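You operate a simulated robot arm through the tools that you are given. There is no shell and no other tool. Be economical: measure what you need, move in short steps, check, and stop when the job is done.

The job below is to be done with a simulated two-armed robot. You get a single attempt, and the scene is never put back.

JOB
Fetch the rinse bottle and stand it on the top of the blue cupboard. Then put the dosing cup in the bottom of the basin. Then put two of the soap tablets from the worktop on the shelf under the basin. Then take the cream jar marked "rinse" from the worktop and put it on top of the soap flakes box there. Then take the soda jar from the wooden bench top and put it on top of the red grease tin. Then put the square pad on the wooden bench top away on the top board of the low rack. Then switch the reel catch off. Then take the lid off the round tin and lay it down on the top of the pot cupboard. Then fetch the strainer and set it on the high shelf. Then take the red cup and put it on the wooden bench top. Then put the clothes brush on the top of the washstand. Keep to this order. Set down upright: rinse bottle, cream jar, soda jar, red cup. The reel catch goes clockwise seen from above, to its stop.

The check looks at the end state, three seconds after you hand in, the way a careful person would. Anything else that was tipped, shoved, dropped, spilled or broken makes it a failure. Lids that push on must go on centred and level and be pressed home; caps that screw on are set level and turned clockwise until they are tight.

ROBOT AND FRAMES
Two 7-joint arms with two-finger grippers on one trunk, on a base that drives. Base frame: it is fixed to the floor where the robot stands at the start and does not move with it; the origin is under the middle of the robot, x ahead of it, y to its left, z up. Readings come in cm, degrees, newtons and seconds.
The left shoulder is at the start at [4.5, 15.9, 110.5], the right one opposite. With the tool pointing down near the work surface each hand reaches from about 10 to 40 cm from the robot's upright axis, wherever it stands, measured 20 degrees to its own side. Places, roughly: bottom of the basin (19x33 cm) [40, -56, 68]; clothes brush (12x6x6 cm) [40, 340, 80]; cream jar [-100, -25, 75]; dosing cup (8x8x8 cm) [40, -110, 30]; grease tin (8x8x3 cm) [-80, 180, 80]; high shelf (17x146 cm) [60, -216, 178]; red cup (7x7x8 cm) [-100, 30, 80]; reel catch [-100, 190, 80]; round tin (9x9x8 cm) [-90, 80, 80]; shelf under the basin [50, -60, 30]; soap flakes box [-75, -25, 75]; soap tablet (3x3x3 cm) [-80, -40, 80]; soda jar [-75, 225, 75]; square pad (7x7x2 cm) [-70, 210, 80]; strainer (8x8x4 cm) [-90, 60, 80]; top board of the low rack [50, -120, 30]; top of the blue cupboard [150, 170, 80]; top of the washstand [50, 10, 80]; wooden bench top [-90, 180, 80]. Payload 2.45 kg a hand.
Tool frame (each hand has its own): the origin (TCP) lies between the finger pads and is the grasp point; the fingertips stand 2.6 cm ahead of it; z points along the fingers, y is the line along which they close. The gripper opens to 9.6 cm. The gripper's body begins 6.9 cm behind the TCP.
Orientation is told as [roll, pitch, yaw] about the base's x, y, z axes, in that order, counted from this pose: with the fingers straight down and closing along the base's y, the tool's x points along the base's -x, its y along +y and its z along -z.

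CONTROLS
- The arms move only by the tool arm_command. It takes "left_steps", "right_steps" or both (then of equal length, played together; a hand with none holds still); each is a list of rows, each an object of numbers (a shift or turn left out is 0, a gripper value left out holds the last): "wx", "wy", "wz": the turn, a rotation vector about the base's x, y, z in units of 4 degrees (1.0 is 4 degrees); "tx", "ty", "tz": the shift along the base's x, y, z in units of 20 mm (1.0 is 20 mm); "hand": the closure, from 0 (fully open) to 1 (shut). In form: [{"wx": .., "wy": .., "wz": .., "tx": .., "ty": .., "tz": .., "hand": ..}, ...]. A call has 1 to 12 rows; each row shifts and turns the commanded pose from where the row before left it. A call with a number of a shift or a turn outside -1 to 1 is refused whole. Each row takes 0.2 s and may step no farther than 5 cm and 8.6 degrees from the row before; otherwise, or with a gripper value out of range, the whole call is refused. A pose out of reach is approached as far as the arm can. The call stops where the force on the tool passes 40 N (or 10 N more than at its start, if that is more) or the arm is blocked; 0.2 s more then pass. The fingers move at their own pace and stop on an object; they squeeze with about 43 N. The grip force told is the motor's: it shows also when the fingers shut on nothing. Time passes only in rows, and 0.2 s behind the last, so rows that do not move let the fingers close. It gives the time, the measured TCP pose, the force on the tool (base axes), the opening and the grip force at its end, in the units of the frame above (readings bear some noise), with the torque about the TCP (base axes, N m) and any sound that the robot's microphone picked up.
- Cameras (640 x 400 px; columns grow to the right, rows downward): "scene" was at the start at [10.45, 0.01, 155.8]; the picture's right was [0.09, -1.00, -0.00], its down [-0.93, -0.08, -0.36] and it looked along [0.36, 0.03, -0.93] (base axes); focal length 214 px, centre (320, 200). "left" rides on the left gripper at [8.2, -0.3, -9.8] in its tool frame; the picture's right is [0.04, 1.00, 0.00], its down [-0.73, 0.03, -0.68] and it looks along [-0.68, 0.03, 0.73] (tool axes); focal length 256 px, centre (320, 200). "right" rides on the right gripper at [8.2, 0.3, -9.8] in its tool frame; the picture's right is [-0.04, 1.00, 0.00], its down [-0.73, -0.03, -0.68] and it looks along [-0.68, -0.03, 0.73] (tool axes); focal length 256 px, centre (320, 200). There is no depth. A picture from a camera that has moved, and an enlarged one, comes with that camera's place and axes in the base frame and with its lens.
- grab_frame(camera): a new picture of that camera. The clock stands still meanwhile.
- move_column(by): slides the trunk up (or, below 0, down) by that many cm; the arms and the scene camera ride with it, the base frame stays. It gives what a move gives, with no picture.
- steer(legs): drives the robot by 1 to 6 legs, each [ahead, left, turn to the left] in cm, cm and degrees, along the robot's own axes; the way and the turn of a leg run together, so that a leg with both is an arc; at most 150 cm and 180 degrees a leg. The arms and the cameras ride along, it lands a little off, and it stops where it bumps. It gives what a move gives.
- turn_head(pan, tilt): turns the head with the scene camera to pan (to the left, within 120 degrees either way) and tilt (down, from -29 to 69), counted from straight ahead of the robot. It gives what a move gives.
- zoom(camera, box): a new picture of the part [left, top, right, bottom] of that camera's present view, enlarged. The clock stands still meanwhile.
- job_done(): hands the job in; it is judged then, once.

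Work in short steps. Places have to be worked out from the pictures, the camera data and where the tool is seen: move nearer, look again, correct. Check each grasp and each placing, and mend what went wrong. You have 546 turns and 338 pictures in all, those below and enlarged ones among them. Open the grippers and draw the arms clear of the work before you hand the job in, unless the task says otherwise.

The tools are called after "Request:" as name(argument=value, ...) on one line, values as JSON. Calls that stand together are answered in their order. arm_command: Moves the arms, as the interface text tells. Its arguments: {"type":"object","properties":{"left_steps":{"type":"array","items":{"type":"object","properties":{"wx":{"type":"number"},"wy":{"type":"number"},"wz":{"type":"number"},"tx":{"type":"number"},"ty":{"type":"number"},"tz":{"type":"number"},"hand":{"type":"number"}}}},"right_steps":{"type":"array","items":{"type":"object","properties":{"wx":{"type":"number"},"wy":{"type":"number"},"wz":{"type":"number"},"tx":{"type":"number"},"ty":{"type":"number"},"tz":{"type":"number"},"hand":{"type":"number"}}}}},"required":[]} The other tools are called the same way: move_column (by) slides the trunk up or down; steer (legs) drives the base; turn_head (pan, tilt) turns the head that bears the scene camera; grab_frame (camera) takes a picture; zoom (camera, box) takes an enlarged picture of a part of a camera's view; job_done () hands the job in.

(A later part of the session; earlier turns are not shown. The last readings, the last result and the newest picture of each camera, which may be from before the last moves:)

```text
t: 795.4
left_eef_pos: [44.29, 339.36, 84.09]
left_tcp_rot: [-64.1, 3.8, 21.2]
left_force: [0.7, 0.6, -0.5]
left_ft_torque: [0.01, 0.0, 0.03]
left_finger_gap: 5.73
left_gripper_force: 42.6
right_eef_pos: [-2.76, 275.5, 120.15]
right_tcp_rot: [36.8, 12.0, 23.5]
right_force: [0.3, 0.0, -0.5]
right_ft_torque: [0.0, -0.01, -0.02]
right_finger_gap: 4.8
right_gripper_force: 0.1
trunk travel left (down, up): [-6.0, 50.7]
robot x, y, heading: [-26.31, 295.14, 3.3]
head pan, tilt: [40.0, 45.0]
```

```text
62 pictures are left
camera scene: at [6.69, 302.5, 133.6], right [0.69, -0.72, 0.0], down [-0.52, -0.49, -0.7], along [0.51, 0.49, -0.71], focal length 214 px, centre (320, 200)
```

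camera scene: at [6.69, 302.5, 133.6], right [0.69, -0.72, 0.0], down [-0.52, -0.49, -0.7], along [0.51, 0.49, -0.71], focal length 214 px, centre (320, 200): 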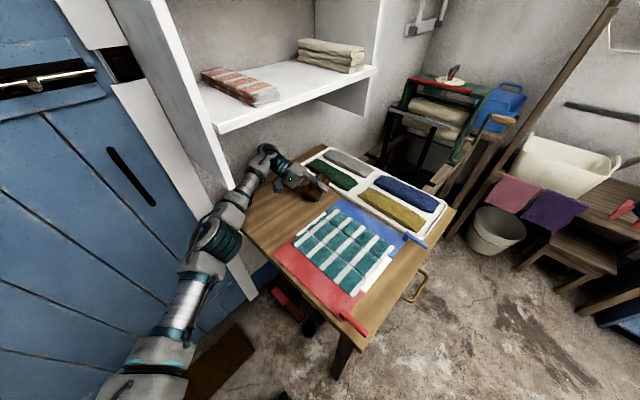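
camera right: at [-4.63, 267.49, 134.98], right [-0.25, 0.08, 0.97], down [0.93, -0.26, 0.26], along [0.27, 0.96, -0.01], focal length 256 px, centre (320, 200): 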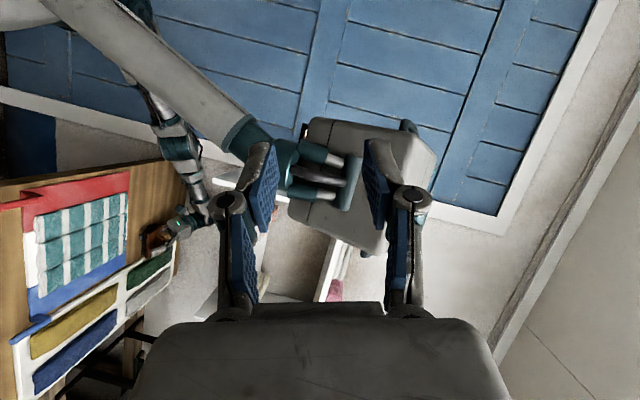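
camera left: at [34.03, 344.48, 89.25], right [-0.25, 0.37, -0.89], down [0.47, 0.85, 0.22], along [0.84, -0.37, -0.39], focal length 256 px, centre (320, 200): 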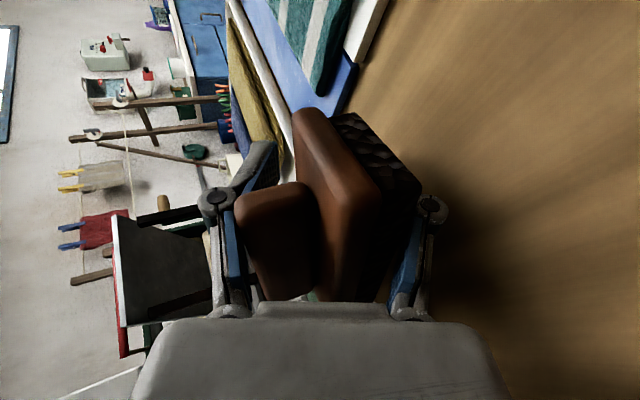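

The brush is firmly gripped (5.7 cm, top to bristles). The hand is under the wall shelf, so I lift gently 5 cm, then move −y slowly.

Request:
arm_command(left_steps=[{"tz": 0.2}, {"tz": 0.3}, {"tz": 0.3}, {"tz": 0.3}, {"tz": 0.3}, {"tz": 0.3}, {"tz": 0.3}, {"tz": 0.3}, {}, {}])

Request:
arm_command(left_steps=[{"ty": -0.2}, {"ty": -0.3}, {"ty": -0.4}, {"ty": -0.4}, {"ty": -0.4}, {"ty": -0.4}, {"ty": -0.4}, {"ty": -0.4}, {"ty": -0.4}, {"ty": -0.3}, {}, {}])

Request:
grab_frame(camera="scene")

```text
t: 797.6
left_eef_pos: [44.05, 339.37, 88.63]
left_tcp_rot: [-64.1, 3.9, 21.2]
left_force: [0.1, -0.5, -1.5]
left_ft_torque: [-0.02, 0.01, 0.0]
left_finger_gap: 5.73
left_gripper_force: 43.0
right_eef_pos: [-2.82, 275.47, 120.21]
right_tcp_rot: [36.8, 12.1, 23.5]
right_force: [0.3, 0.4, -0.4]
right_ft_torque: [0.0, 0.0, 0.0]
right_finger_gap: 4.8
right_gripper_force: 0.1
trunk travel left (down, up): [-6.0, 50.7]
robot x, y, heading: [-25.91, 295.29, 3.4]
head pan, tilt: [40.0, 45.0]
```

```text
t: 800.2
left_eef_pos: [44.21, 332.11, 88.66]
left_tcp_rot: [-64.0, 3.9, 21.3]
left_force: [-0.3, 0.9, -0.5]
left_ft_torque: [-0.01, 0.05, -0.04]
left_finger_gap: 5.78
left_gripper_force: 43.4
left hand out of reach, approached as far as the arm can: row 2
right_eef_pos: [-2.7, 275.37, 120.24]
right_tcp_rot: [36.8, 12.1, 23.5]
right_force: [-0.4, -0.4, -0.3]
right_ft_torque: [0.0, -0.01, 0.0]
right_finger_gap: 4.82
right_gripper_force: 0.0
trunk travel left (down, up): [-6.0, 50.7]
robot x, y, heading: [-25.49, 295.29, 3.6]
head pan, tilt: [40.0, 45.0]
```

```text
61 pictures are left
camera scene: at [6.69, 302.47, 133.61], right [0.69, -0.72, 0.0], down [-0.52, -0.49, -0.7], along [0.51, 0.49, -0.71], focal length 214 px, centre (320, 200)
```

scene: 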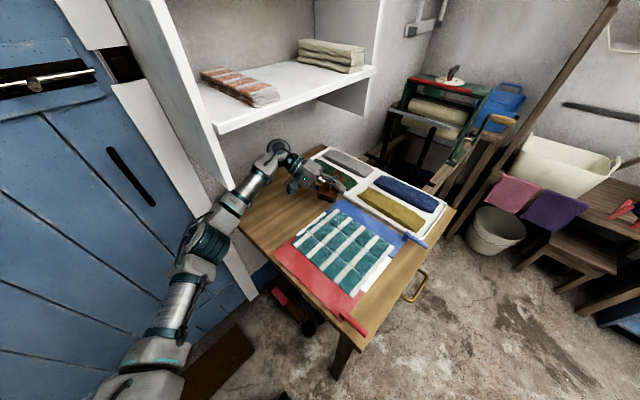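

Smooth. I continue −y another 9 cm, rising slightly.

Request:
arm_command(left_steps=[{"ty": -0.3, "tz": 0.2}, {"ty": -0.4, "tz": 0.2}, {"ty": -0.4, "tz": 0.2}, {"ty": -0.4, "tz": 0.2}, {"ty": -0.4, "tz": 0.2}, {"ty": -0.4, "tz": 0.2}, {"ty": -0.4, "tz": 0.2}, {"ty": -0.4, "tz": 0.2}, {"ty": -0.4, "tz": 0.2}, {"ty": -0.4}, {"ty": -0.4}, {}])

Request:
arm_command(left_steps=[{"wx": 0.5, "ty": -0.3}, {"wx": 0.5, "ty": -0.3}, {"wx": 0.5, "ty": -0.3}, {"wx": 0.5, "ty": -0.3}, {"wx": 0.5, "ty": -0.3}, {"wx": 0.5, "ty": -0.3}, {"wx": 0.5, "ty": -0.3}, {"wx": 0.5, "ty": -0.3}, {"wx": 0.5}, {"wx": 0.5}, {}, {}])

Request:
grab_frame(camera="scene")

```text
t: 802.8
left_eef_pos: [44.04, 323.47, 92.37]
left_tcp_rot: [-64.0, 3.9, 21.3]
left_force: [0.0, -0.7, -1.5]
left_ft_torque: [-0.03, 0.01, -0.03]
left_finger_gap: 5.74
left_gripper_force: 42.9
right_eef_pos: [-2.74, 275.37, 120.06]
right_tcp_rot: [36.8, 12.0, 23.5]
right_force: [0.4, 0.2, 0.0]
right_ft_torque: [0.01, -0.01, -0.04]
right_finger_gap: 4.8
right_gripper_force: 0.1
trunk travel left (down, up): [-6.0, 50.7]
robot x, y, heading: [-25.99, 295.22, 3.4]
head pan, tilt: [40.0, 45.0]
```

```text
t: 805.4
left_eef_pos: [44.11, 318.55, 92.28]
left_tcp_rot: [-45.3, -3.4, 21.3]
left_force: [-0.1, 0.7, -1.6]
left_ft_torque: [-0.01, -0.01, -0.02]
left_finger_gap: 5.77
left_gripper_force: 42.6
right_eef_pos: [-2.71, 275.3, 120.24]
right_tcp_rot: [36.8, 12.1, 23.5]
right_force: [-0.1, -0.1, 0.6]
right_ft_torque: [0.02, 0.0, 0.0]
right_finger_gap: 4.8
right_gripper_force: 0.1
trunk travel left (down, up): [-6.0, 50.7]
robot x, y, heading: [-26.21, 295.68, 3.5]
head pan, tilt: [40.0, 45.0]
```

```text
60 pictures are left
camera scene: at [6.71, 302.36, 133.61], right [0.69, -0.72, 0.0], down [-0.52, -0.49, -0.7], along [0.51, 0.49, -0.71], focal length 214 px, centre (320, 200)
```

scene: 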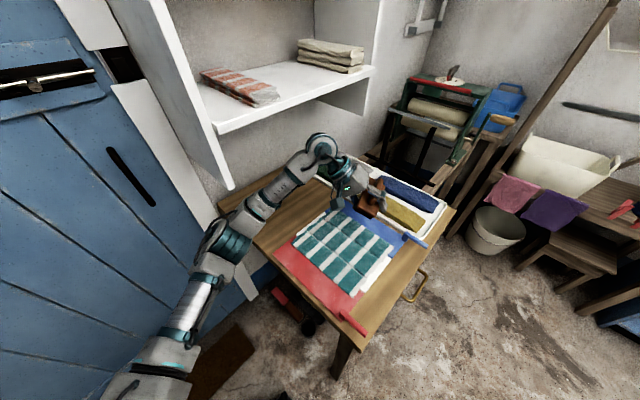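

The brush is out from under the shelf. I raise a bit, continue turning the tool upright, then drive right, away from the desk.

Request:
arm_command(left_steps=[{"tz": 0.4, "wx": 0.5}, {"tz": 0.5, "wx": 0.5}, {"tz": 0.5, "wx": 0.5}, {"tz": 0.5, "wx": 0.5}, {"tz": 0.5, "wx": 0.5}, {"tz": 0.3, "wx": 0.5}, {"wx": 0.5, "wz": -0.4}, {"wx": 0.5, "wz": -0.4}, {"wx": 0.5, "wz": -0.4}, {"wx": 0.5, "wz": -0.4}, {"wx": 0.5, "wz": -0.4}, {}])

Request:
steer(legs=[[0, -50, -3.4]])

Request:
arm_command(left_steps=[{}, {}, {}, {}, {}, {}])

Request:
grab_frame(camera="left")

Request:
grab_frame(camera="scene")

```text
t: 808.0
left_eef_pos: [44.13, 318.5, 97.75]
left_tcp_rot: [-24.4, -10.4, 10.6]
left_force: [0.1, -0.5, -0.7]
left_ft_torque: [-0.02, 0.0, 0.02]
left_finger_gap: 5.81
left_gripper_force: 43.0
right_eef_pos: [-2.81, 275.43, 120.27]
right_tcp_rot: [36.7, 12.2, 23.4]
right_force: [0.3, 0.1, 1.3]
right_ft_torque: [0.0, 0.02, -0.03]
right_finger_gap: 4.79
right_gripper_force: 0.1
trunk travel left (down, up): [-6.0, 50.7]
robot x, y, heading: [-25.7, 295.57, 3.4]
head pan, tilt: [40.0, 45.0]
```

```text
t: 810.9
left_eef_pos: [46.87, 264.55, 97.64]
left_tcp_rot: [-24.8, -10.2, 7.1]
left_force: [0.6, 0.8, -1.1]
left_ft_torque: [-0.07, 0.05, -0.01]
left_finger_gap: 5.78
left_gripper_force: 43.4
right_eef_pos: [-2.59, 224.64, 120.35]
right_tcp_rot: [36.3, 12.3, 19.8]
right_force: [0.2, 0.0, 0.1]
right_ft_torque: [-0.03, 0.0, 0.01]
right_finger_gap: 4.81
right_gripper_force: 0.1
trunk travel left (down, up): [-6.0, 50.7]
robot x, y, heading: [-24.26, 245.11, -0.1]
head pan, tilt: [40.0, 45.0]
```

```text
t: 812.3
left_eef_pos: [46.56, 264.66, 98.16]
left_tcp_rot: [-24.5, -10.5, 7.1]
left_force: [-0.2, 0.6, -0.6]
left_ft_torque: [-0.05, 0.03, -0.02]
left_finger_gap: 5.81
left_gripper_force: 42.7
right_eef_pos: [-3.13, 224.3, 120.32]
right_tcp_rot: [36.5, 12.0, 19.9]
right_force: [0.2, 0.4, 0.5]
right_ft_torque: [0.0, -0.01, 0.01]
right_finger_gap: 4.8
right_gripper_force: 0.2
trunk travel left (down, up): [-6.0, 50.7]
robot x, y, heading: [-23.98, 245.15, -0.3]
head pan, tilt: [40.0, 45.0]
```

```text
59 pictures are left
camera left: at [36.64, 267.03, 105.44], right [-0.08, 0.91, -0.42], down [0.57, 0.38, 0.73], along [0.82, -0.18, -0.54], focal length 256 px, centre (320, 200)
```

left: 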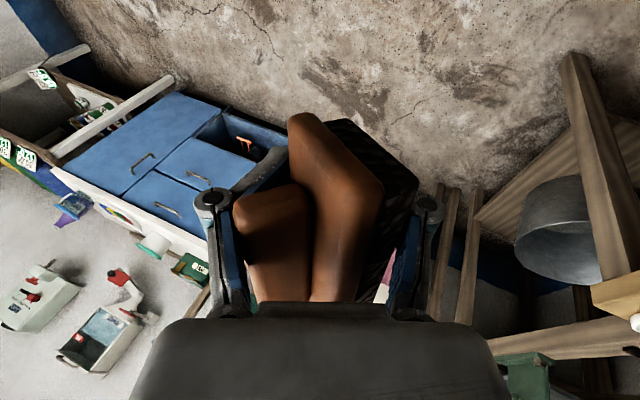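

```text
58 pictures are left
camera scene: at [8.61, 250.79, 133.59], right [0.64, -0.77, 0.0], down [-0.55, -0.46, -0.7], along [0.54, 0.45, -0.71], focal length 214 px, centre (320, 200)
```

scene: 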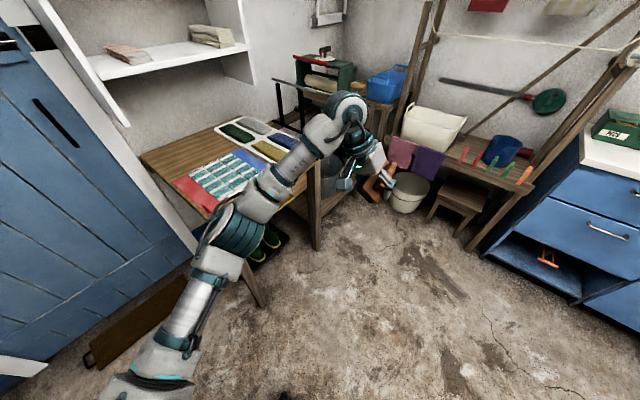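

Stable. I bring the left hand upright and back toward the body, and normalise the right hand.

Request:
arm_command(left_steps=[{"tx": -0.5, "wx": 0.6}, {"tx": -0.8, "wx": 0.6, "tz": 0.3}, {"tx": -0.8, "wx": 0.6, "tz": 0.3}, {"tx": -0.8, "wx": 0.6, "tz": 0.3}, {"tx": -0.8, "wx": 0.6, "tz": 0.3}, {"tx": -0.8, "wx": 0.6, "tz": 0.3}, {"tx": -0.8, "wx": 0.6, "wy": 0.4, "tz": 0.3}, {"tx": -0.8, "wx": 0.6, "wy": 0.4}, {"tx": -0.8, "wx": 0.6, "wy": 0.4}, {"tx": -0.8, "wx": 0.5, "wy": 0.4}, {"tx": -0.8, "wy": 0.5, "wz": -0.5}, {"tx": -0.5, "wy": 0.5, "wz": -0.6}], right_steps=[{"tz": -0.5, "tx": 0.5}, {"tz": -0.5, "tx": 0.5}, {"tz": -0.5, "tx": 0.5}, {"tz": -0.5, "tx": 0.5}, {"tz": -0.5, "tx": 0.5, "wx": -0.6}, {"tz": -0.5, "tx": 0.5, "wx": -0.8}, {"tx": 0.5, "wx": -0.8}, {"tx": 0.5, "wx": -0.8}, {"tx": 0.5, "wx": -0.8}, {"tx": 0.5, "wx": -0.8}, {"wx": -0.8}, {"wx": -0.8}])

Request:
arm_command(right_steps=[{"wx": -0.8}, {"wx": -0.8}, {"wx": -0.6, "wy": -0.6}, {"wy": -0.8}, {"wy": -0.8}, {"wz": -0.8}, {"wz": -0.8}, {"wz": -0.8}, {"wz": -0.8}])

Request:
grab_frame(camera="left")

```text
t: 814.9
left_eef_pos: [28.32, 263.93, 101.82]
left_tcp_rot: [0.0, -2.2, -1.9]
left_force: [0.0, -0.7, -0.4]
left_ft_torque: [-0.01, 0.02, 0.02]
left_finger_gap: 5.8
left_gripper_force: 43.1
right_eef_pos: [5.97, 225.75, 109.91]
right_tcp_rot: [12.1, 18.9, 13.2]
right_force: [0.0, 0.1, -1.1]
right_ft_torque: [-0.02, 0.01, -0.03]
right_finger_gap: 4.81
right_gripper_force: 0.1
right hand out of reach, approached as far as the arm can: row 8, 9, 10, 11, 12
trunk travel left (down, up): [-6.0, 50.7]
robot x, y, heading: [-24.55, 244.84, 0.1]
head pan, tilt: [40.0, 45.0]
```

```text
t: 816.9
left_eef_pos: [28.34, 263.95, 101.83]
left_tcp_rot: [0.2, -2.2, -1.9]
left_force: [-0.5, 0.6, -1.1]
left_ft_torque: [-0.01, 0.02, 0.0]
left_finger_gap: 5.81
left_gripper_force: 42.8
right_eef_pos: [5.84, 226.04, 108.19]
right_tcp_rot: [1.5, 12.1, -3.1]
right_force: [-0.2, -0.6, 0.3]
right_ft_torque: [0.0, -0.02, -0.01]
right_finger_gap: 4.82
right_gripper_force: 0.1
right hand out of reach, approached as far as the arm can: row 1, 2
trunk travel left (down, up): [-6.0, 50.7]
robot x, y, heading: [-24.53, 244.87, 0.0]
head pan, tilt: [40.0, 45.0]
```

```text
57 pictures are left
camera left: at [20.03, 263.73, 111.26], right [-0.01, 1.0, 0.0], down [0.71, 0.01, 0.71], along [0.71, 0.01, -0.71], focal length 256 px, centre (320, 200)
```

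left: 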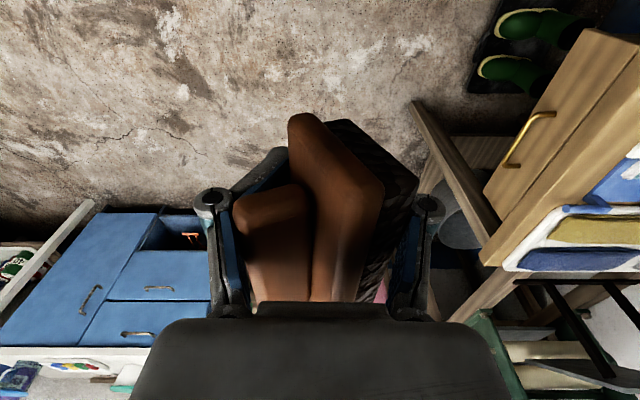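

The brush is held securely. I drive along to the washstand (y ≈ −14).

Request:
steer(legs=[[0, -130, 0], [0, -128, 0]])

Request:
turn_head(pan=10, tilt=55)

Request:
grab_frame(camera="scene")

```text
t: 829.5
left_eef_pos: [26.28, 3.77, 101.94]
left_tcp_rot: [0.3, -2.2, -2.7]
left_force: [-0.3, -0.4, -1.5]
left_ft_torque: [0.01, 0.04, -0.03]
left_finger_gap: 5.82
left_gripper_force: 43.2
right_eef_pos: [3.08, -33.69, 108.2]
right_tcp_rot: [1.6, 12.1, -3.8]
right_force: [-0.6, 0.6, -0.5]
right_ft_torque: [0.02, -0.03, -0.04]
right_finger_gap: 4.82
right_gripper_force: 0.0
trunk travel left (down, up): [-6.0, 50.7]
robot x, y, heading: [-26.31, -14.04, -0.8]
head pan, tilt: [40.0, 45.0]
```

```text
t: 830.5
left_eef_pos: [25.87, 4.38, 102.17]
left_tcp_rot: [0.0, -2.5, -2.6]
left_force: [-0.6, 0.3, -1.2]
left_ft_torque: [-0.04, 0.04, 0.0]
left_finger_gap: 5.84
left_gripper_force: 43.1
right_eef_pos: [2.73, -33.18, 108.33]
right_tcp_rot: [1.4, 11.9, -3.8]
right_force: [0.6, 0.6, -0.4]
right_ft_torque: [-0.03, 0.01, -0.05]
right_finger_gap: 4.79
right_gripper_force: 0.1
trunk travel left (down, up): [-6.0, 50.7]
robot x, y, heading: [-26.69, -13.65, -1.1]
head pan, tilt: [10.0, 55.0]
```

```text
56 pictures are left
camera scene: at [7.08, -12.3, 132.38], right [0.16, -0.99, 0.01], down [-0.81, -0.13, -0.57], along [0.56, 0.09, -0.82], focal length 214 px, centre (320, 200)
```

scene: 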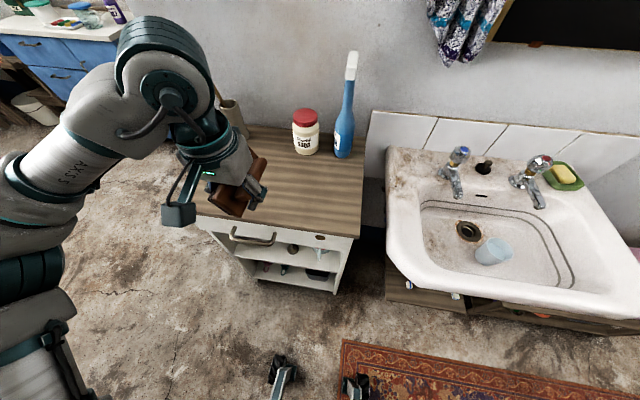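

Washstand top is free in the middle/front (x 35–58). I drive 14 cm ahead, fix the heading, and bring the brush over [46, 3].

Request:
steer(legs=[[14, 0, 1]])

Request:
arm_command(left_steps=[{"tx": 0.5}, {"tx": 0.7}, {"tx": 0.7}, {"tx": 0.7, "tz": -0.4}, {"tx": 0.4, "tz": -0.6}, {"tz": -0.6}, {"tz": -0.6}, {"tz": -0.6}, {"tz": -0.6}, {}, {}])

Request:
grab_frame(camera="scene")

Request:
grab_frame(camera="left")

```text
t: 831.8
left_eef_pos: [39.59, 3.99, 102.24]
left_tcp_rot: [0.5, -2.3, -1.8]
left_force: [-0.1, -0.3, -1.6]
left_ft_torque: [0.02, 0.03, 0.02]
left_finger_gap: 5.84
left_gripper_force: 42.9
right_eef_pos: [17.08, -33.92, 108.32]
right_tcp_rot: [1.8, 11.9, -2.7]
right_force: [1.3, 1.1, -1.0]
right_ft_torque: [0.01, -0.04, -0.02]
right_finger_gap: 4.8
right_gripper_force: 0.1
trunk travel left (down, up): [-6.0, 50.7]
robot x, y, heading: [-12.91, -14.01, -0.4]
head pan, tilt: [10.0, 55.0]
```

```text
t: 834.2
left_eef_pos: [45.29, 3.91, 95.59]
left_tcp_rot: [0.5, -2.8, -1.8]
left_force: [-0.4, -0.5, -1.0]
left_ft_torque: [0.0, 0.02, 0.02]
left_finger_gap: 5.83
left_gripper_force: 43.3
right_eef_pos: [16.68, -34.0, 108.48]
right_tcp_rot: [1.8, 11.7, -2.7]
right_force: [0.0, 0.6, 0.7]
right_ft_torque: [0.03, 0.0, 0.02]
right_finger_gap: 4.81
right_gripper_force: 0.1
trunk travel left (down, up): [-6.0, 50.7]
robot x, y, heading: [-12.55, -14.03, 0.3]
head pan, tilt: [10.0, 55.0]
```

```text
55 pictures are left
camera scene: at [21.15, -12.17, 132.37], right [0.17, -0.98, 0.0], down [-0.81, -0.15, -0.57], along [0.56, 0.1, -0.82], focal length 214 px, centre (320, 200)
```

scene: 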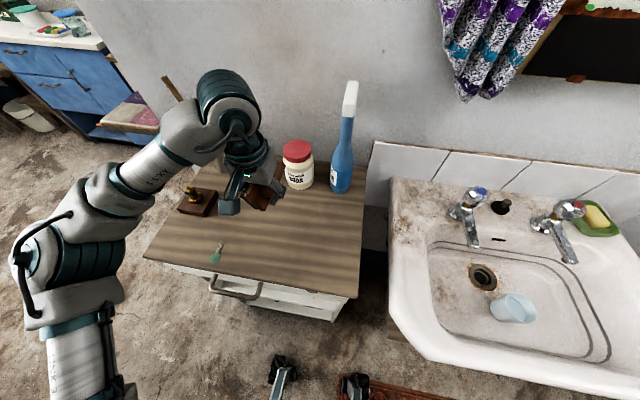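

```text
54 pictures are left
camera left: at [36.74, 3.67, 105.06], right [-0.01, 1.0, 0.01], down [0.7, 0.0, 0.71], along [0.71, 0.01, -0.7], focal length 256 px, centre (320, 200)
```

left: 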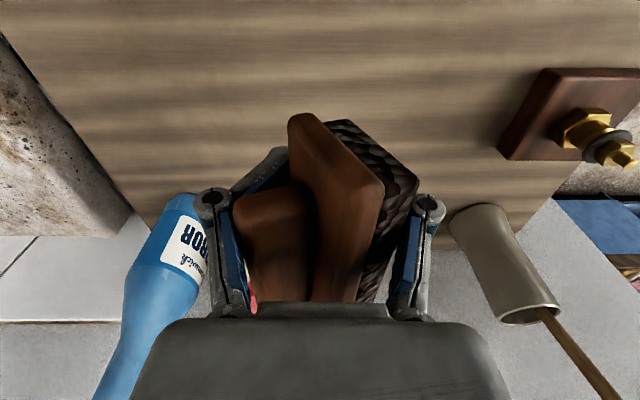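

The washstand centre is free. I tilt the hand a little (pitch −20°, roll +15°) so the brush's side face comes level, then lower.

Request:
arm_command(left_steps=[{"wy": -0.7, "wx": 0.5}, {"wy": -0.7, "wx": 0.5}, {"wy": -0.7, "wx": 0.5}, {"wy": -0.7, "wx": 0.5}, {"wy": -0.7, "wx": 0.5}, {"wy": -0.7, "wx": 0.5}, {"wx": 0.4}, {"tz": -0.5}, {"tz": -0.5}, {"tz": -0.5}, {}, {}])

Request:
grab_frame(camera="left")

Request:
zoom(camera="scene", box=[140, 100, 380, 300])

```text
t: 836.8
left_eef_pos: [45.15, 3.99, 92.69]
left_tcp_rot: [15.3, -18.8, -4.9]
left_force: [-0.9, -0.6, -1.0]
left_ft_torque: [0.01, 0.02, -0.01]
left_finger_gap: 5.84
left_gripper_force: 42.6
right_eef_pos: [16.62, -33.9, 108.43]
right_tcp_rot: [1.7, 11.7, -2.9]
right_force: [0.3, -0.4, 1.2]
right_ft_torque: [-0.02, -0.01, 0.01]
right_finger_gap: 4.81
right_gripper_force: 0.0
trunk travel left (down, up): [-6.0, 50.7]
robot x, y, heading: [-12.85, -14.35, 0.1]
head pan, tilt: [10.0, 55.0]
```

```text
53 pictures are left
camera left: at [34.37, 1.86, 98.88], right [-0.04, 0.97, 0.24], down [0.47, -0.19, 0.86], along [0.88, 0.15, -0.45], focal length 256 px, centre (320, 200)
```

left: 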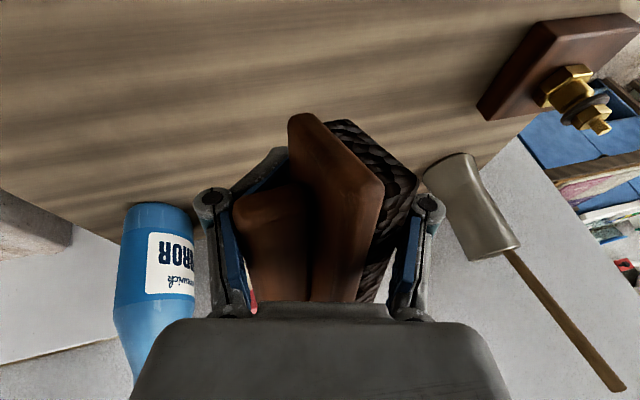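

```text
2.00 times, centred on (260, 200) of scene
camera zoom: at [21.14, -12.19, 132.38], right [0.17, -0.98, 0.0], down [-0.81, -0.15, -0.57], along [0.56, 0.1, -0.82], focal length 429 px, centre (440, 200)
```

zoom: 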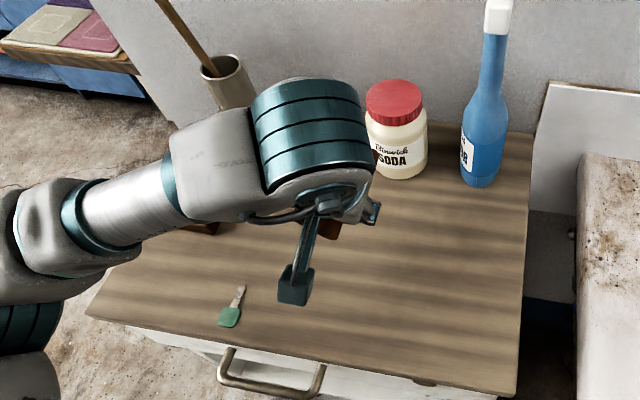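

The SODA jar is near ahead, so I pull back 2.5 cm and lower in small steps until contact.

Request:
arm_command(left_steps=[{"tx": -0.5}, {"tx": -0.6}, {"tz": -0.5}, {"tz": -0.5}, {"tz": -0.5}, {"tz": -0.4}, {"tz": -0.3}, {"tz": -0.3}, {}])

```text
t: 838.8
left_eef_pos: [42.93, 4.16, 87.72]
left_tcp_rot: [15.3, -18.8, -4.7]
left_force: [-0.6, -0.7, -0.7]
left_ft_torque: [0.02, 0.02, 0.0]
left_finger_gap: 5.85
left_gripper_force: 43.4
right_eef_pos: [16.59, -33.74, 108.44]
right_tcp_rot: [1.8, 11.5, -2.8]
right_force: [-0.1, -0.3, 0.0]
right_ft_torque: [0.01, -0.04, 0.02]
right_finger_gap: 4.78
right_gripper_force: 0.0
trunk travel left (down, up): [-6.0, 50.7]
robot x, y, heading: [-12.23, -14.05, -0.1]
head pan, tilt: [10.0, 55.0]
```

Request:
arm_command(left_steps=[{"tz": -0.3}, {"tz": -0.3}, {"tz": -0.25}, {"tz": -0.25}, {"tz": -0.2}, {"tz": -0.2}, {"tz": -0.2}, {"tz": -0.2}, {}])

Request:
grab_frame(camera="left")

```text
t: 839.9
left_eef_pos: [42.73, 3.42, 86.44]
left_tcp_rot: [15.3, -19.9, -4.8]
left_force: [-9.2, 0.9, 14.1]
left_ft_torque: [-0.2, 0.34, -0.17]
left_finger_gap: 5.81
left_gripper_force: 43.1
right_eef_pos: [16.23, -34.38, 108.34]
right_tcp_rot: [2.1, 11.3, -2.7]
right_force: [-1.0, -0.3, -0.4]
right_ft_torque: [0.01, 0.03, 0.0]
right_finger_gap: 4.79
right_gripper_force: 0.0
trunk travel left (down, up): [-6.0, 50.7]
robot x, y, heading: [-12.2, -14.01, -0.1]
head pan, tilt: [10.0, 55.0]
stopped in row 5 (left hand): the force on the tool passed its limit at 44 N (the readings are from after the stop); the commanded pose is now the measured one
```

```text
51 pictures are left
camera left: at [31.85, 1.45, 92.44], right [-0.05, 0.97, 0.24], down [0.45, -0.19, 0.87], along [0.89, 0.15, -0.43], focal length 256 px, centre (320, 200)
```

left: 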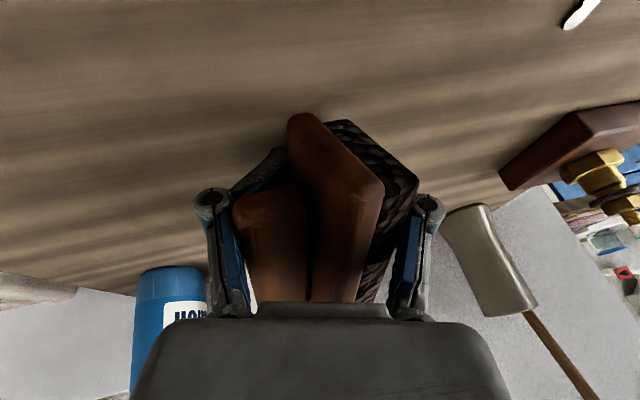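

The brush's length runs along the fingers (it stands on its end). I raise it, tilt the hand forward to ~65° so the brush lies nearly flat, and look.

Request:
arm_command(left_steps=[{"tz": 0.5}, {"tz": 0.8}, {"tz": 0.8}, {"tz": 0.6, "wy": -0.5}, {"wy": -1, "wx": -0.6}, {"wy": -1, "wx": -0.6}, {"wy": -1, "wx": -0.6}, {"wy": -1, "wx": -0.6}, {"wy": -1, "wx": -0.6}, {"wy": -1, "wx": -0.6}, {"wy": -1}, {"wy": -1}])

Request:
arm_command(left_steps=[{"wy": -1}, {"wy": -1}, {"wy": -1}, {}, {}])

Request:
grab_frame(camera="scene")

Request:
grab_frame(camera="left")

```text
t: 842.5
left_eef_pos: [42.78, 3.67, 91.59]
left_tcp_rot: [-3.0, -53.9, 6.1]
left_force: [1.0, 0.6, -2.0]
left_ft_torque: [0.03, 0.01, 0.0]
left_finger_gap: 5.87
left_gripper_force: 42.9
right_eef_pos: [16.36, -34.4, 108.36]
right_tcp_rot: [2.1, 11.5, -2.8]
right_force: [-0.6, 0.9, -0.6]
right_ft_torque: [0.01, 0.0, 0.03]
right_finger_gap: 4.78
right_gripper_force: 0.1
trunk travel left (down, up): [-6.0, 50.7]
robot x, y, heading: [-12.75, -14.47, 0.2]
head pan, tilt: [10.0, 55.0]
```

```text
t: 843.7
left_eef_pos: [42.91, 3.66, 91.6]
left_tcp_rot: [-6.1, -65.8, 8.8]
left_force: [-0.9, 0.0, -0.8]
left_ft_torque: [0.01, 0.0, -0.01]
left_finger_gap: 5.82
left_gripper_force: 43.5
right_eef_pos: [16.25, -34.35, 108.38]
right_tcp_rot: [2.1, 11.5, -2.8]
right_force: [-0.4, 0.4, -1.0]
right_ft_torque: [0.02, 0.0, 0.0]
right_finger_gap: 4.77
right_gripper_force: 0.0
trunk travel left (down, up): [-6.0, 50.7]
robot x, y, heading: [-12.51, -14.42, 0.2]
head pan, tilt: [10.0, 55.0]
```

```text
50 pictures are left
camera scene: at [21.11, -12.15, 132.39], right [0.17, -0.98, 0.01], down [-0.81, -0.15, -0.57], along [0.56, 0.1, -0.82], focal length 214 px, centre (320, 200)
```

scene: 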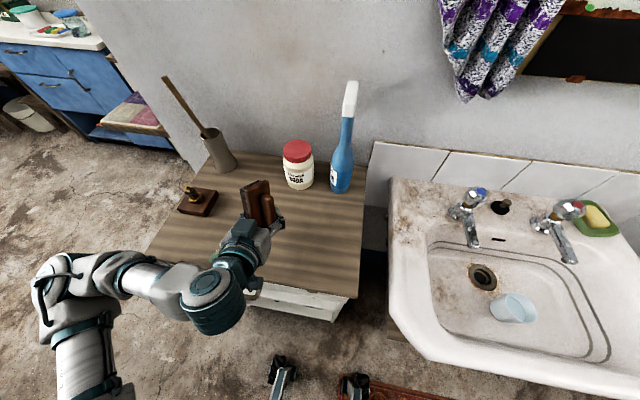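

```text
49 pictures are left
camera left: at [30.81, 2.34, 88.16], right [-0.07, 0.99, -0.08], down [-0.32, 0.05, 0.94], along [0.94, 0.1, 0.32], focal length 256 px, centre (320, 200)
```

left: 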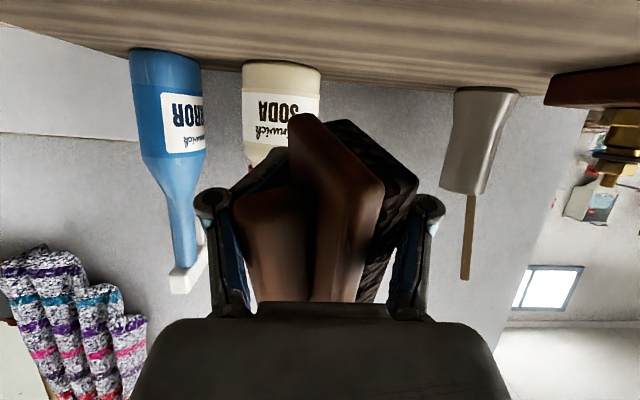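

Request:
zoom(camera="scene", box=[170, 130, 350, 290])

```text
2.50 times, centred on (260, 210) of scene
camera zoom: at [21.11, -12.15, 132.39], right [0.17, -0.98, 0.01], down [-0.81, -0.15, -0.57], along [0.56, 0.1, -0.82], focal length 536 px, centre (470, 175)
```

zoom: 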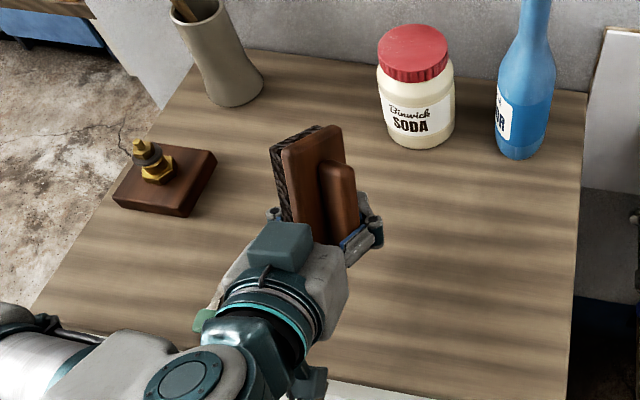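

The brush is nearly horizontal now. I move back 2.5 cm (so the hand camera stays in front of the washstand's edge) and lower to contact.

Request:
arm_command(left_steps=[{"tx": -0.6}, {"tx": -0.6}, {"tz": -0.5}, {"tz": -0.5}, {"tz": -0.5}, {"tz": -0.4}, {"tz": -0.3}, {"tz": -0.2}, {"tz": -0.2}, {}])

Request:
zoom(camera="scene", box=[170, 130, 350, 290])

```text
t: 845.9
left_eef_pos: [41.82, 2.76, 87.66]
left_tcp_rot: [-6.4, -67.0, 9.3]
left_force: [-2.6, 3.5, 14.8]
left_ft_torque: [0.08, 0.2, -0.04]
left_finger_gap: 5.82
left_gripper_force: 43.2
left hand out of reach, approached as far as the arm can: row 4, 5, 7
right_eef_pos: [16.11, -35.05, 108.3]
right_tcp_rot: [2.5, 11.3, -2.7]
right_force: [0.7, -0.3, 0.3]
right_ft_torque: [0.02, 0.05, 0.01]
right_finger_gap: 4.82
right_gripper_force: 0.1
trunk travel left (down, up): [-6.0, 50.7]
robot x, y, heading: [-12.37, -14.36, 0.1]
head pan, tilt: [10.0, 55.0]
stopped in row 10 (left hand): the force on the tool passed its limit at 42 N (the readings are from after the stop); the commanded pose is now the measured one
```

```text
2.50 times, centred on (260, 210) of scene
camera zoom: at [21.0, -12.19, 132.38], right [0.17, -0.98, 0.0], down [-0.81, -0.15, -0.57], along [0.56, 0.1, -0.82], focal length 536 px, centre (470, 175)
```

zoom: 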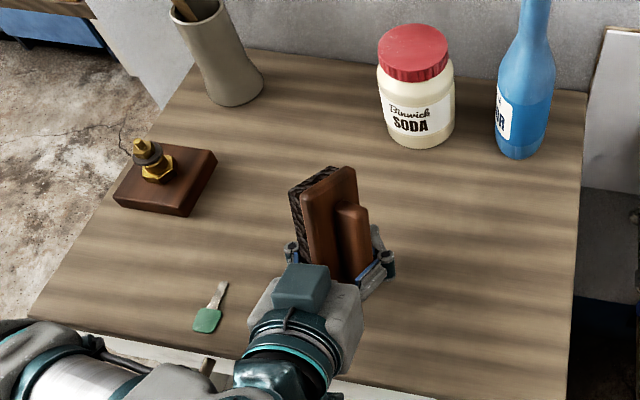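

Contact at the brush's front end. I flatten it further by tilting 10° more while easing down.

Request:
arm_command(left_steps=[{"tz": 0.2}, {"wy": -0.6}, {"wy": -0.6}, {"wy": -0.6}, {"wy": -0.6}, {"tz": -0.2}, {"tz": -0.2}, {"tz": -0.2}, {"tz": -0.2}, {"tz": -0.2}, {}])

Request:
zoom(camera="scene", box=[170, 130, 350, 290])

Request:
grab_frame(camera="left")

```text
t: 846.9
left_eef_pos: [42.21, 2.03, 88.37]
left_tcp_rot: [-7.8, -73.7, 10.0]
left_force: [-26.3, 12.9, 6.9]
left_ft_torque: [0.51, 2.51, -1.97]
left_finger_gap: 5.82
left_gripper_force: 42.5
left hand out of reach, approached as far as the arm can: row 2, 3, 4, 5
right_eef_pos: [15.67, -35.33, 108.36]
right_tcp_rot: [2.7, 11.1, -2.6]
right_force: [1.0, 0.5, -0.7]
right_ft_torque: [0.01, 0.11, 0.0]
right_finger_gap: 4.81
right_gripper_force: 0.1
trunk travel left (down, up): [-6.0, 50.7]
robot x, y, heading: [-12.79, -14.05, 0.4]
head pan, tilt: [10.0, 55.0]
stopped in row 5 (left hand): the force on the tool passed its limit at 48 N (the readings are from after the stop); the commanded pose is now the measured one
```

```text
2.50 times, centred on (260, 210) of scene
camera zoom: at [20.81, -11.84, 132.45], right [0.18, -0.98, 0.01], down [-0.81, -0.15, -0.57], along [0.56, 0.09, -0.82], focal length 536 px, centre (470, 175)
```

zoom: 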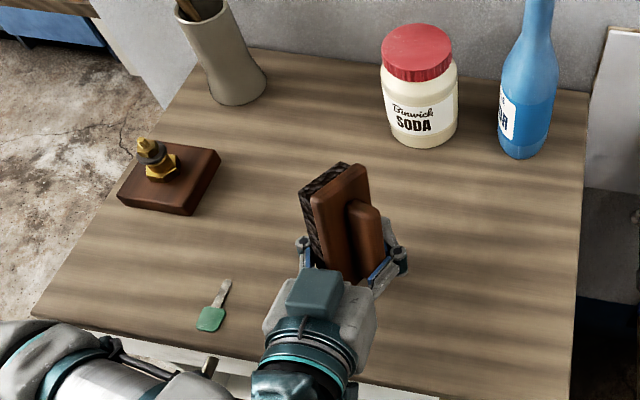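

```text
45 pictures are left
camera left: at [30.7, 0.88, 83.3], right [-0.06, 1.0, -0.08], down [-0.45, 0.04, 0.89], along [0.89, 0.08, 0.44], focal length 256 px, centre (320, 200)
```

left: 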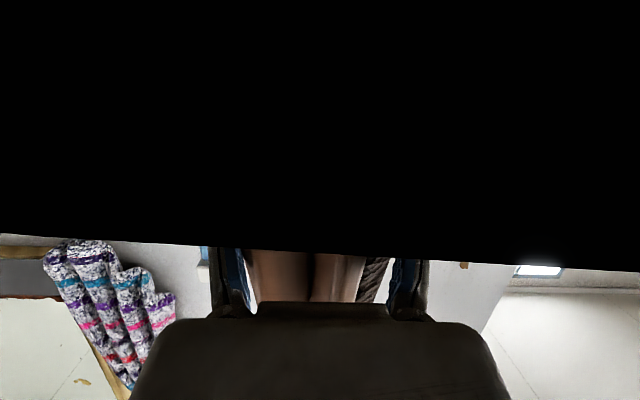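

The hand camera hits the washstand's front edge in this posture. Better: use the same sideways hand posture as when I picked the brush (bristles down). I raise well clear and turn the hand back upright first.

Request:
arm_command(left_steps=[{"tz": 0.6}, {"tz": 1}, {"tz": 1}, {"tz": 1}, {"tz": 1, "wy": 1}, {"tz": 1, "wy": 1}, {"tz": 0.5, "wy": 1}, {"wy": 1}, {"wy": 1}, {"wy": 1}, {"wy": 1}, {"wy": 1}])

Request:
arm_command(left_steps=[{"wy": 1}, {"wy": 1}, {"wy": 1}, {"wy": 1}, {"wy": 1}, {"wy": 1}, {"wy": 1}, {"wy": 1}, {"wy": 1}, {"wy": 0.6}, {}, {}])

Request:
zoom(camera="scene", box=[130, 100, 380, 320])

```text
t: 847.4
left_eef_pos: [42.02, 1.15, 89.46]
left_tcp_rot: [-5.8, -73.3, 8.0]
left_force: [-1.1, -0.9, -1.5]
left_ft_torque: [-0.03, -0.02, 0.02]
left_finger_gap: 5.83
left_gripper_force: 43.1
right_eef_pos: [15.35, -36.29, 108.37]
right_tcp_rot: [3.1, 10.9, -2.5]
right_force: [0.4, 0.0, 0.5]
right_ft_torque: [-0.02, -0.03, -0.03]
right_finger_gap: 4.79
right_gripper_force: 0.1
trunk travel left (down, up): [-6.0, 50.7]
robot x, y, heading: [-12.53, -14.22, 0.4]
head pan, tilt: [10.0, 55.0]
stopped in row 2 (left hand): the force on the tool passed its limit at 46 N (the readings are from after the stop); the commanded pose is now the measured one
```

```text
t: 850.0
left_eef_pos: [42.07, 1.44, 89.4]
left_tcp_rot: [0.0, -35.1, 2.8]
left_force: [0.3, -0.8, -1.9]
left_ft_torque: [-0.04, 0.04, -0.03]
left_finger_gap: 5.82
left_gripper_force: 42.3
right_eef_pos: [15.3, -36.08, 108.21]
right_tcp_rot: [3.1, 10.9, -2.4]
right_force: [-0.8, 0.8, -0.1]
right_ft_torque: [0.0, -0.03, -0.03]
right_finger_gap: 4.81
right_gripper_force: 0.1
trunk travel left (down, up): [-6.0, 50.7]
robot x, y, heading: [-12.55, -13.92, 0.1]
head pan, tilt: [10.0, 55.0]
```

```text
1.82 times, centred on (255, 210) of scene
camera zoom: at [21.07, -12.15, 132.39], right [0.18, -0.98, 0.0], down [-0.81, -0.15, -0.57], along [0.56, 0.1, -0.82], focal length 390 px, centre (438, 182)
```

zoom: 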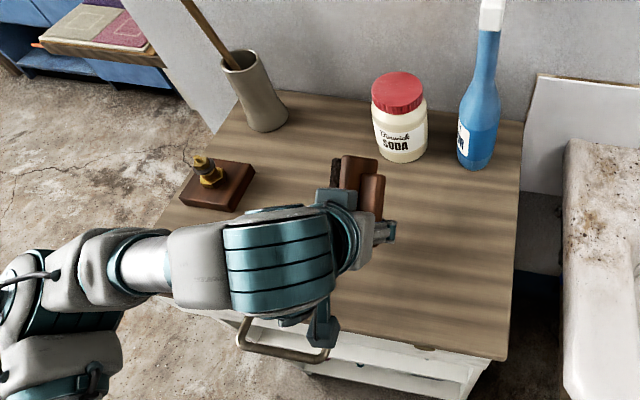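

Free. I raise to ~100 while finishing the pitch, then roll the hand −64°.

Request:
arm_command(left_steps=[{"tz": 0.8, "wy": 1}, {"tz": 0.8, "wy": 1}, {"tz": 0.8, "wy": 1}, {"tz": 0.8, "wy": 1}, {"tz": 0.8, "wy": 1}, {"tz": 0.8, "wy": 1}, {"tz": 0.8, "wy": 1}, {"tz": 0.4, "wy": 1}, {"wy": 1, "wx": -0.5}, {"wx": -1}, {"wx": -1}, {"wx": -1}])

Request:
arm_command(left_steps=[{"wx": -1, "ty": -0.2}, {"wx": -1, "ty": -0.3}, {"wx": -1, "ty": -0.3}, {"wx": -1, "ty": -0.3}, {"wx": -1, "ty": -0.3}, {"wx": -1, "ty": -0.3}, {"wx": -1, "ty": -0.3}, {"wx": -1, "ty": -0.3}, {"wx": -1, "ty": -0.3}, {"wx": -1}, {"wx": -1}, {"wx": -1}])

Request:
zoom(camera="scene", box=[130, 100, 380, 320])

Request:
grab_frame(camera="left")

```text
t: 852.6
left_eef_pos: [42.03, 1.42, 101.53]
left_tcp_rot: [-12.3, 1.3, 2.1]
left_force: [0.4, 0.4, -1.4]
left_ft_torque: [-0.02, 0.04, -0.01]
left_finger_gap: 5.81
left_gripper_force: 43.3
right_eef_pos: [15.39, -35.99, 108.35]
right_tcp_rot: [3.1, 11.0, -2.5]
right_force: [-0.4, -0.5, -0.6]
right_ft_torque: [-0.02, 0.02, 0.02]
right_finger_gap: 4.77
right_gripper_force: 0.1
trunk travel left (down, up): [-6.0, 50.7]
robot x, y, heading: [-12.14, -14.25, 0.0]
head pan, tilt: [10.0, 55.0]
```

```text
t: 855.2
left_eef_pos: [41.71, -3.95, 101.69]
left_tcp_rot: [-60.1, 2.2, 0.5]
left_force: [0.4, 0.1, -1.2]
left_ft_torque: [-0.03, 0.01, -0.02]
left_finger_gap: 5.82
left_gripper_force: 43.1
right_eef_pos: [14.97, -36.21, 108.34]
right_tcp_rot: [3.1, 10.8, -2.4]
right_force: [0.2, 0.3, 0.2]
right_ft_torque: [0.0, 0.0, 0.03]
right_finger_gap: 4.82
right_gripper_force: 0.1
trunk travel left (down, up): [-6.0, 50.7]
robot x, y, heading: [-12.51, -13.99, 0.2]
head pan, tilt: [10.0, 55.0]
```

```text
1.82 times, centred on (255, 210) of scene
camera zoom: at [20.71, -12.32, 132.54], right [0.18, -0.98, 0.0], down [-0.81, -0.15, -0.57], along [0.56, 0.1, -0.82], focal length 390 px, centre (438, 182)
```

zoom: 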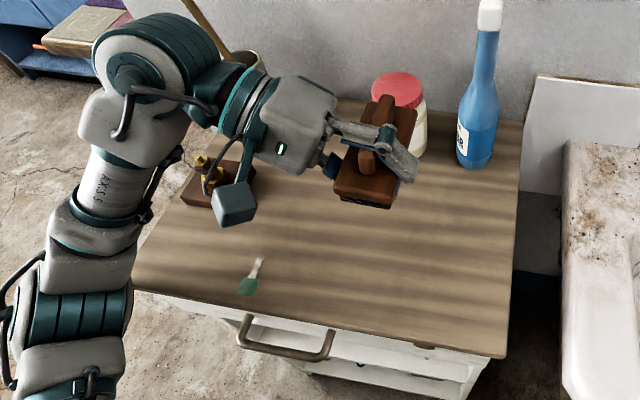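

```text
42 pictures are left
camera left: at [33.91, 4.22, 107.21], right [-0.08, 0.5, -0.86], down [0.74, 0.61, 0.28], along [0.67, -0.62, -0.42], focal length 256 px, centre (320, 200)
```

left: 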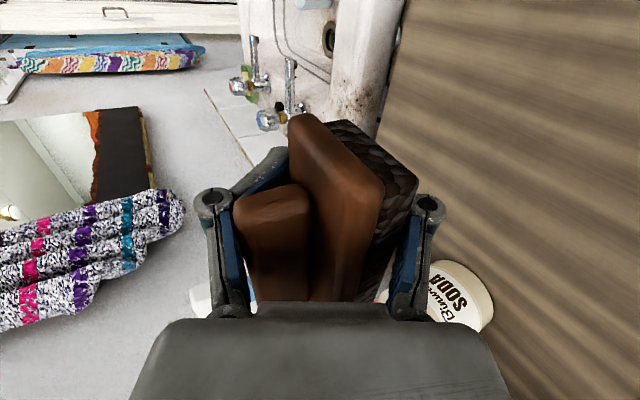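

The brush is now upright (bristles down). I adjust the yaw to match the pick posture, move it to about [42, -5], and lower to z ~88.

Request:
arm_command(left_steps=[{"wx": -0.5, "wz": 0.8}, {"wx": -0.5, "wz": 0.8}, {"wz": 0.8}, {"wz": 0.8}, {"wz": 0.8}, {"wz": 0.8, "tz": -0.4}, {"tz": -0.7}, {"tz": -0.8}, {"tz": -0.8}, {"tz": -0.8}, {"tz": -0.8}, {}])

Request:
arm_command(left_steps=[{"tz": -0.6}, {"tz": -0.5}, {"tz": -0.5}, {}])

Request:
zoom(camera="scene", box=[130, 100, 380, 320])

Request:
grab_frame(camera="left")

```text
t: 857.8
left_eef_pos: [41.73, -4.06, 93.12]
left_tcp_rot: [-64.2, 2.6, 19.5]
left_force: [0.5, 0.8, -2.3]
left_ft_torque: [-0.13, 0.0, -0.03]
left_finger_gap: 5.8
left_gripper_force: 42.7
right_eef_pos: [15.06, -36.39, 108.4]
right_tcp_rot: [3.1, 11.0, -2.4]
right_force: [0.2, -0.1, 0.1]
right_ft_torque: [-0.01, 0.0, -0.02]
right_finger_gap: 4.79
right_gripper_force: 0.1
trunk travel left (down, up): [-6.0, 50.7]
robot x, y, heading: [-12.95, -14.03, -0.2]
head pan, tilt: [10.0, 55.0]
```

```text
t: 858.8
left_eef_pos: [41.3, -4.08, 90.07]
left_tcp_rot: [-64.1, 2.4, 19.6]
left_force: [0.3, -0.3, -1.0]
left_ft_torque: [-0.02, 0.0, 0.05]
left_finger_gap: 5.83
left_gripper_force: 43.1
right_eef_pos: [14.53, -36.47, 108.52]
right_tcp_rot: [3.3, 10.6, -2.4]
right_force: [-0.1, 0.9, 0.9]
right_ft_torque: [-0.03, 0.02, 0.01]
right_finger_gap: 4.81
right_gripper_force: 0.1
trunk travel left (down, up): [-6.0, 50.7]
robot x, y, heading: [-12.75, -13.79, 0.1]
head pan, tilt: [10.0, 55.0]
```

```text
1.82 times, centred on (255, 210) of scene
camera zoom: at [19.6, -13.11, 132.82], right [0.18, -0.98, 0.0], down [-0.8, -0.14, -0.58], along [0.57, 0.1, -0.82], focal length 390 px, centre (438, 182)
```

zoom: 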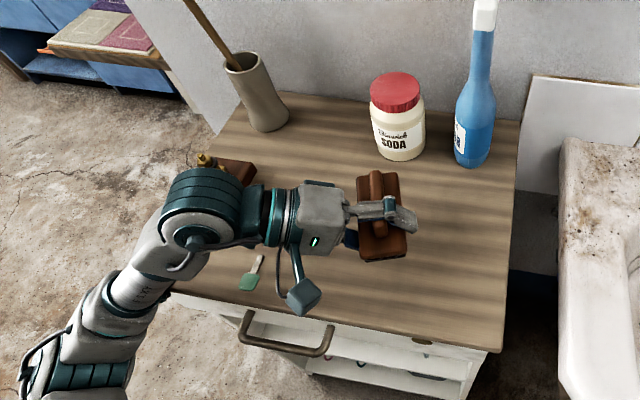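

```text
40 pictures are left
camera left: at [31.08, 1.45, 94.98], right [-0.22, 0.39, -0.9], down [0.49, 0.84, 0.24], along [0.84, -0.39, -0.37], focal length 256 px, centre (320, 200)
```

left: 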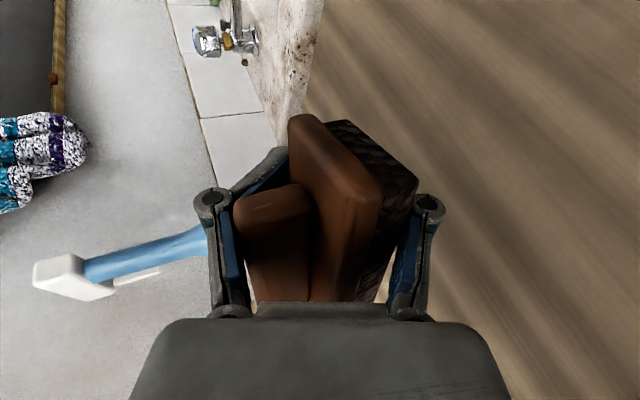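

Good posture. For clearance from the switch box I shift −y 3 cm and lower slowly to contact.

Request:
arm_command(left_steps=[{"ty": -0.5}, {"ty": -0.6}, {"ty": -0.4}, {"tz": -0.4}, {"tz": -0.4}, {"tz": -0.4}, {"tz": -0.3}, {"tz": -0.2}, {"tz": -0.2}, {}])

Request:
zoom(camera="scene", box=[130, 100, 380, 320])

```text
t: 861.0
left_eef_pos: [40.75, -7.0, 88.17]
left_tcp_rot: [-64.8, 0.4, 19.7]
left_force: [-0.2, 0.7, -0.5]
left_ft_torque: [-0.02, 0.05, 0.01]
left_finger_gap: 5.83
left_gripper_force: 42.4
right_eef_pos: [13.56, -36.6, 108.67]
right_tcp_rot: [3.5, 9.9, -2.3]
right_force: [-0.3, -0.2, 0.3]
right_ft_torque: [0.0, -0.02, 0.0]
right_finger_gap: 4.79
right_gripper_force: 0.0
trunk travel left (down, up): [-6.0, 50.7]
robot x, y, heading: [-12.82, -14.11, 0.4]
head pan, tilt: [10.0, 55.0]
```

```text
1.82 times, centred on (255, 210) of scene
camera zoom: at [17.54, -13.51, 133.55], right [0.18, -0.98, 0.0], down [-0.79, -0.14, -0.59], along [0.58, 0.11, -0.81], focal length 390 px, centre (438, 182)
```

zoom: 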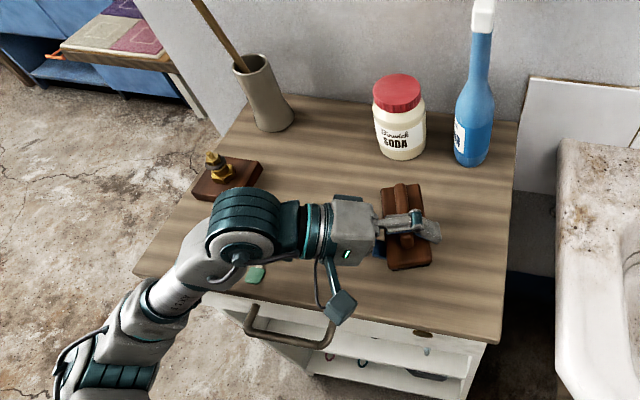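

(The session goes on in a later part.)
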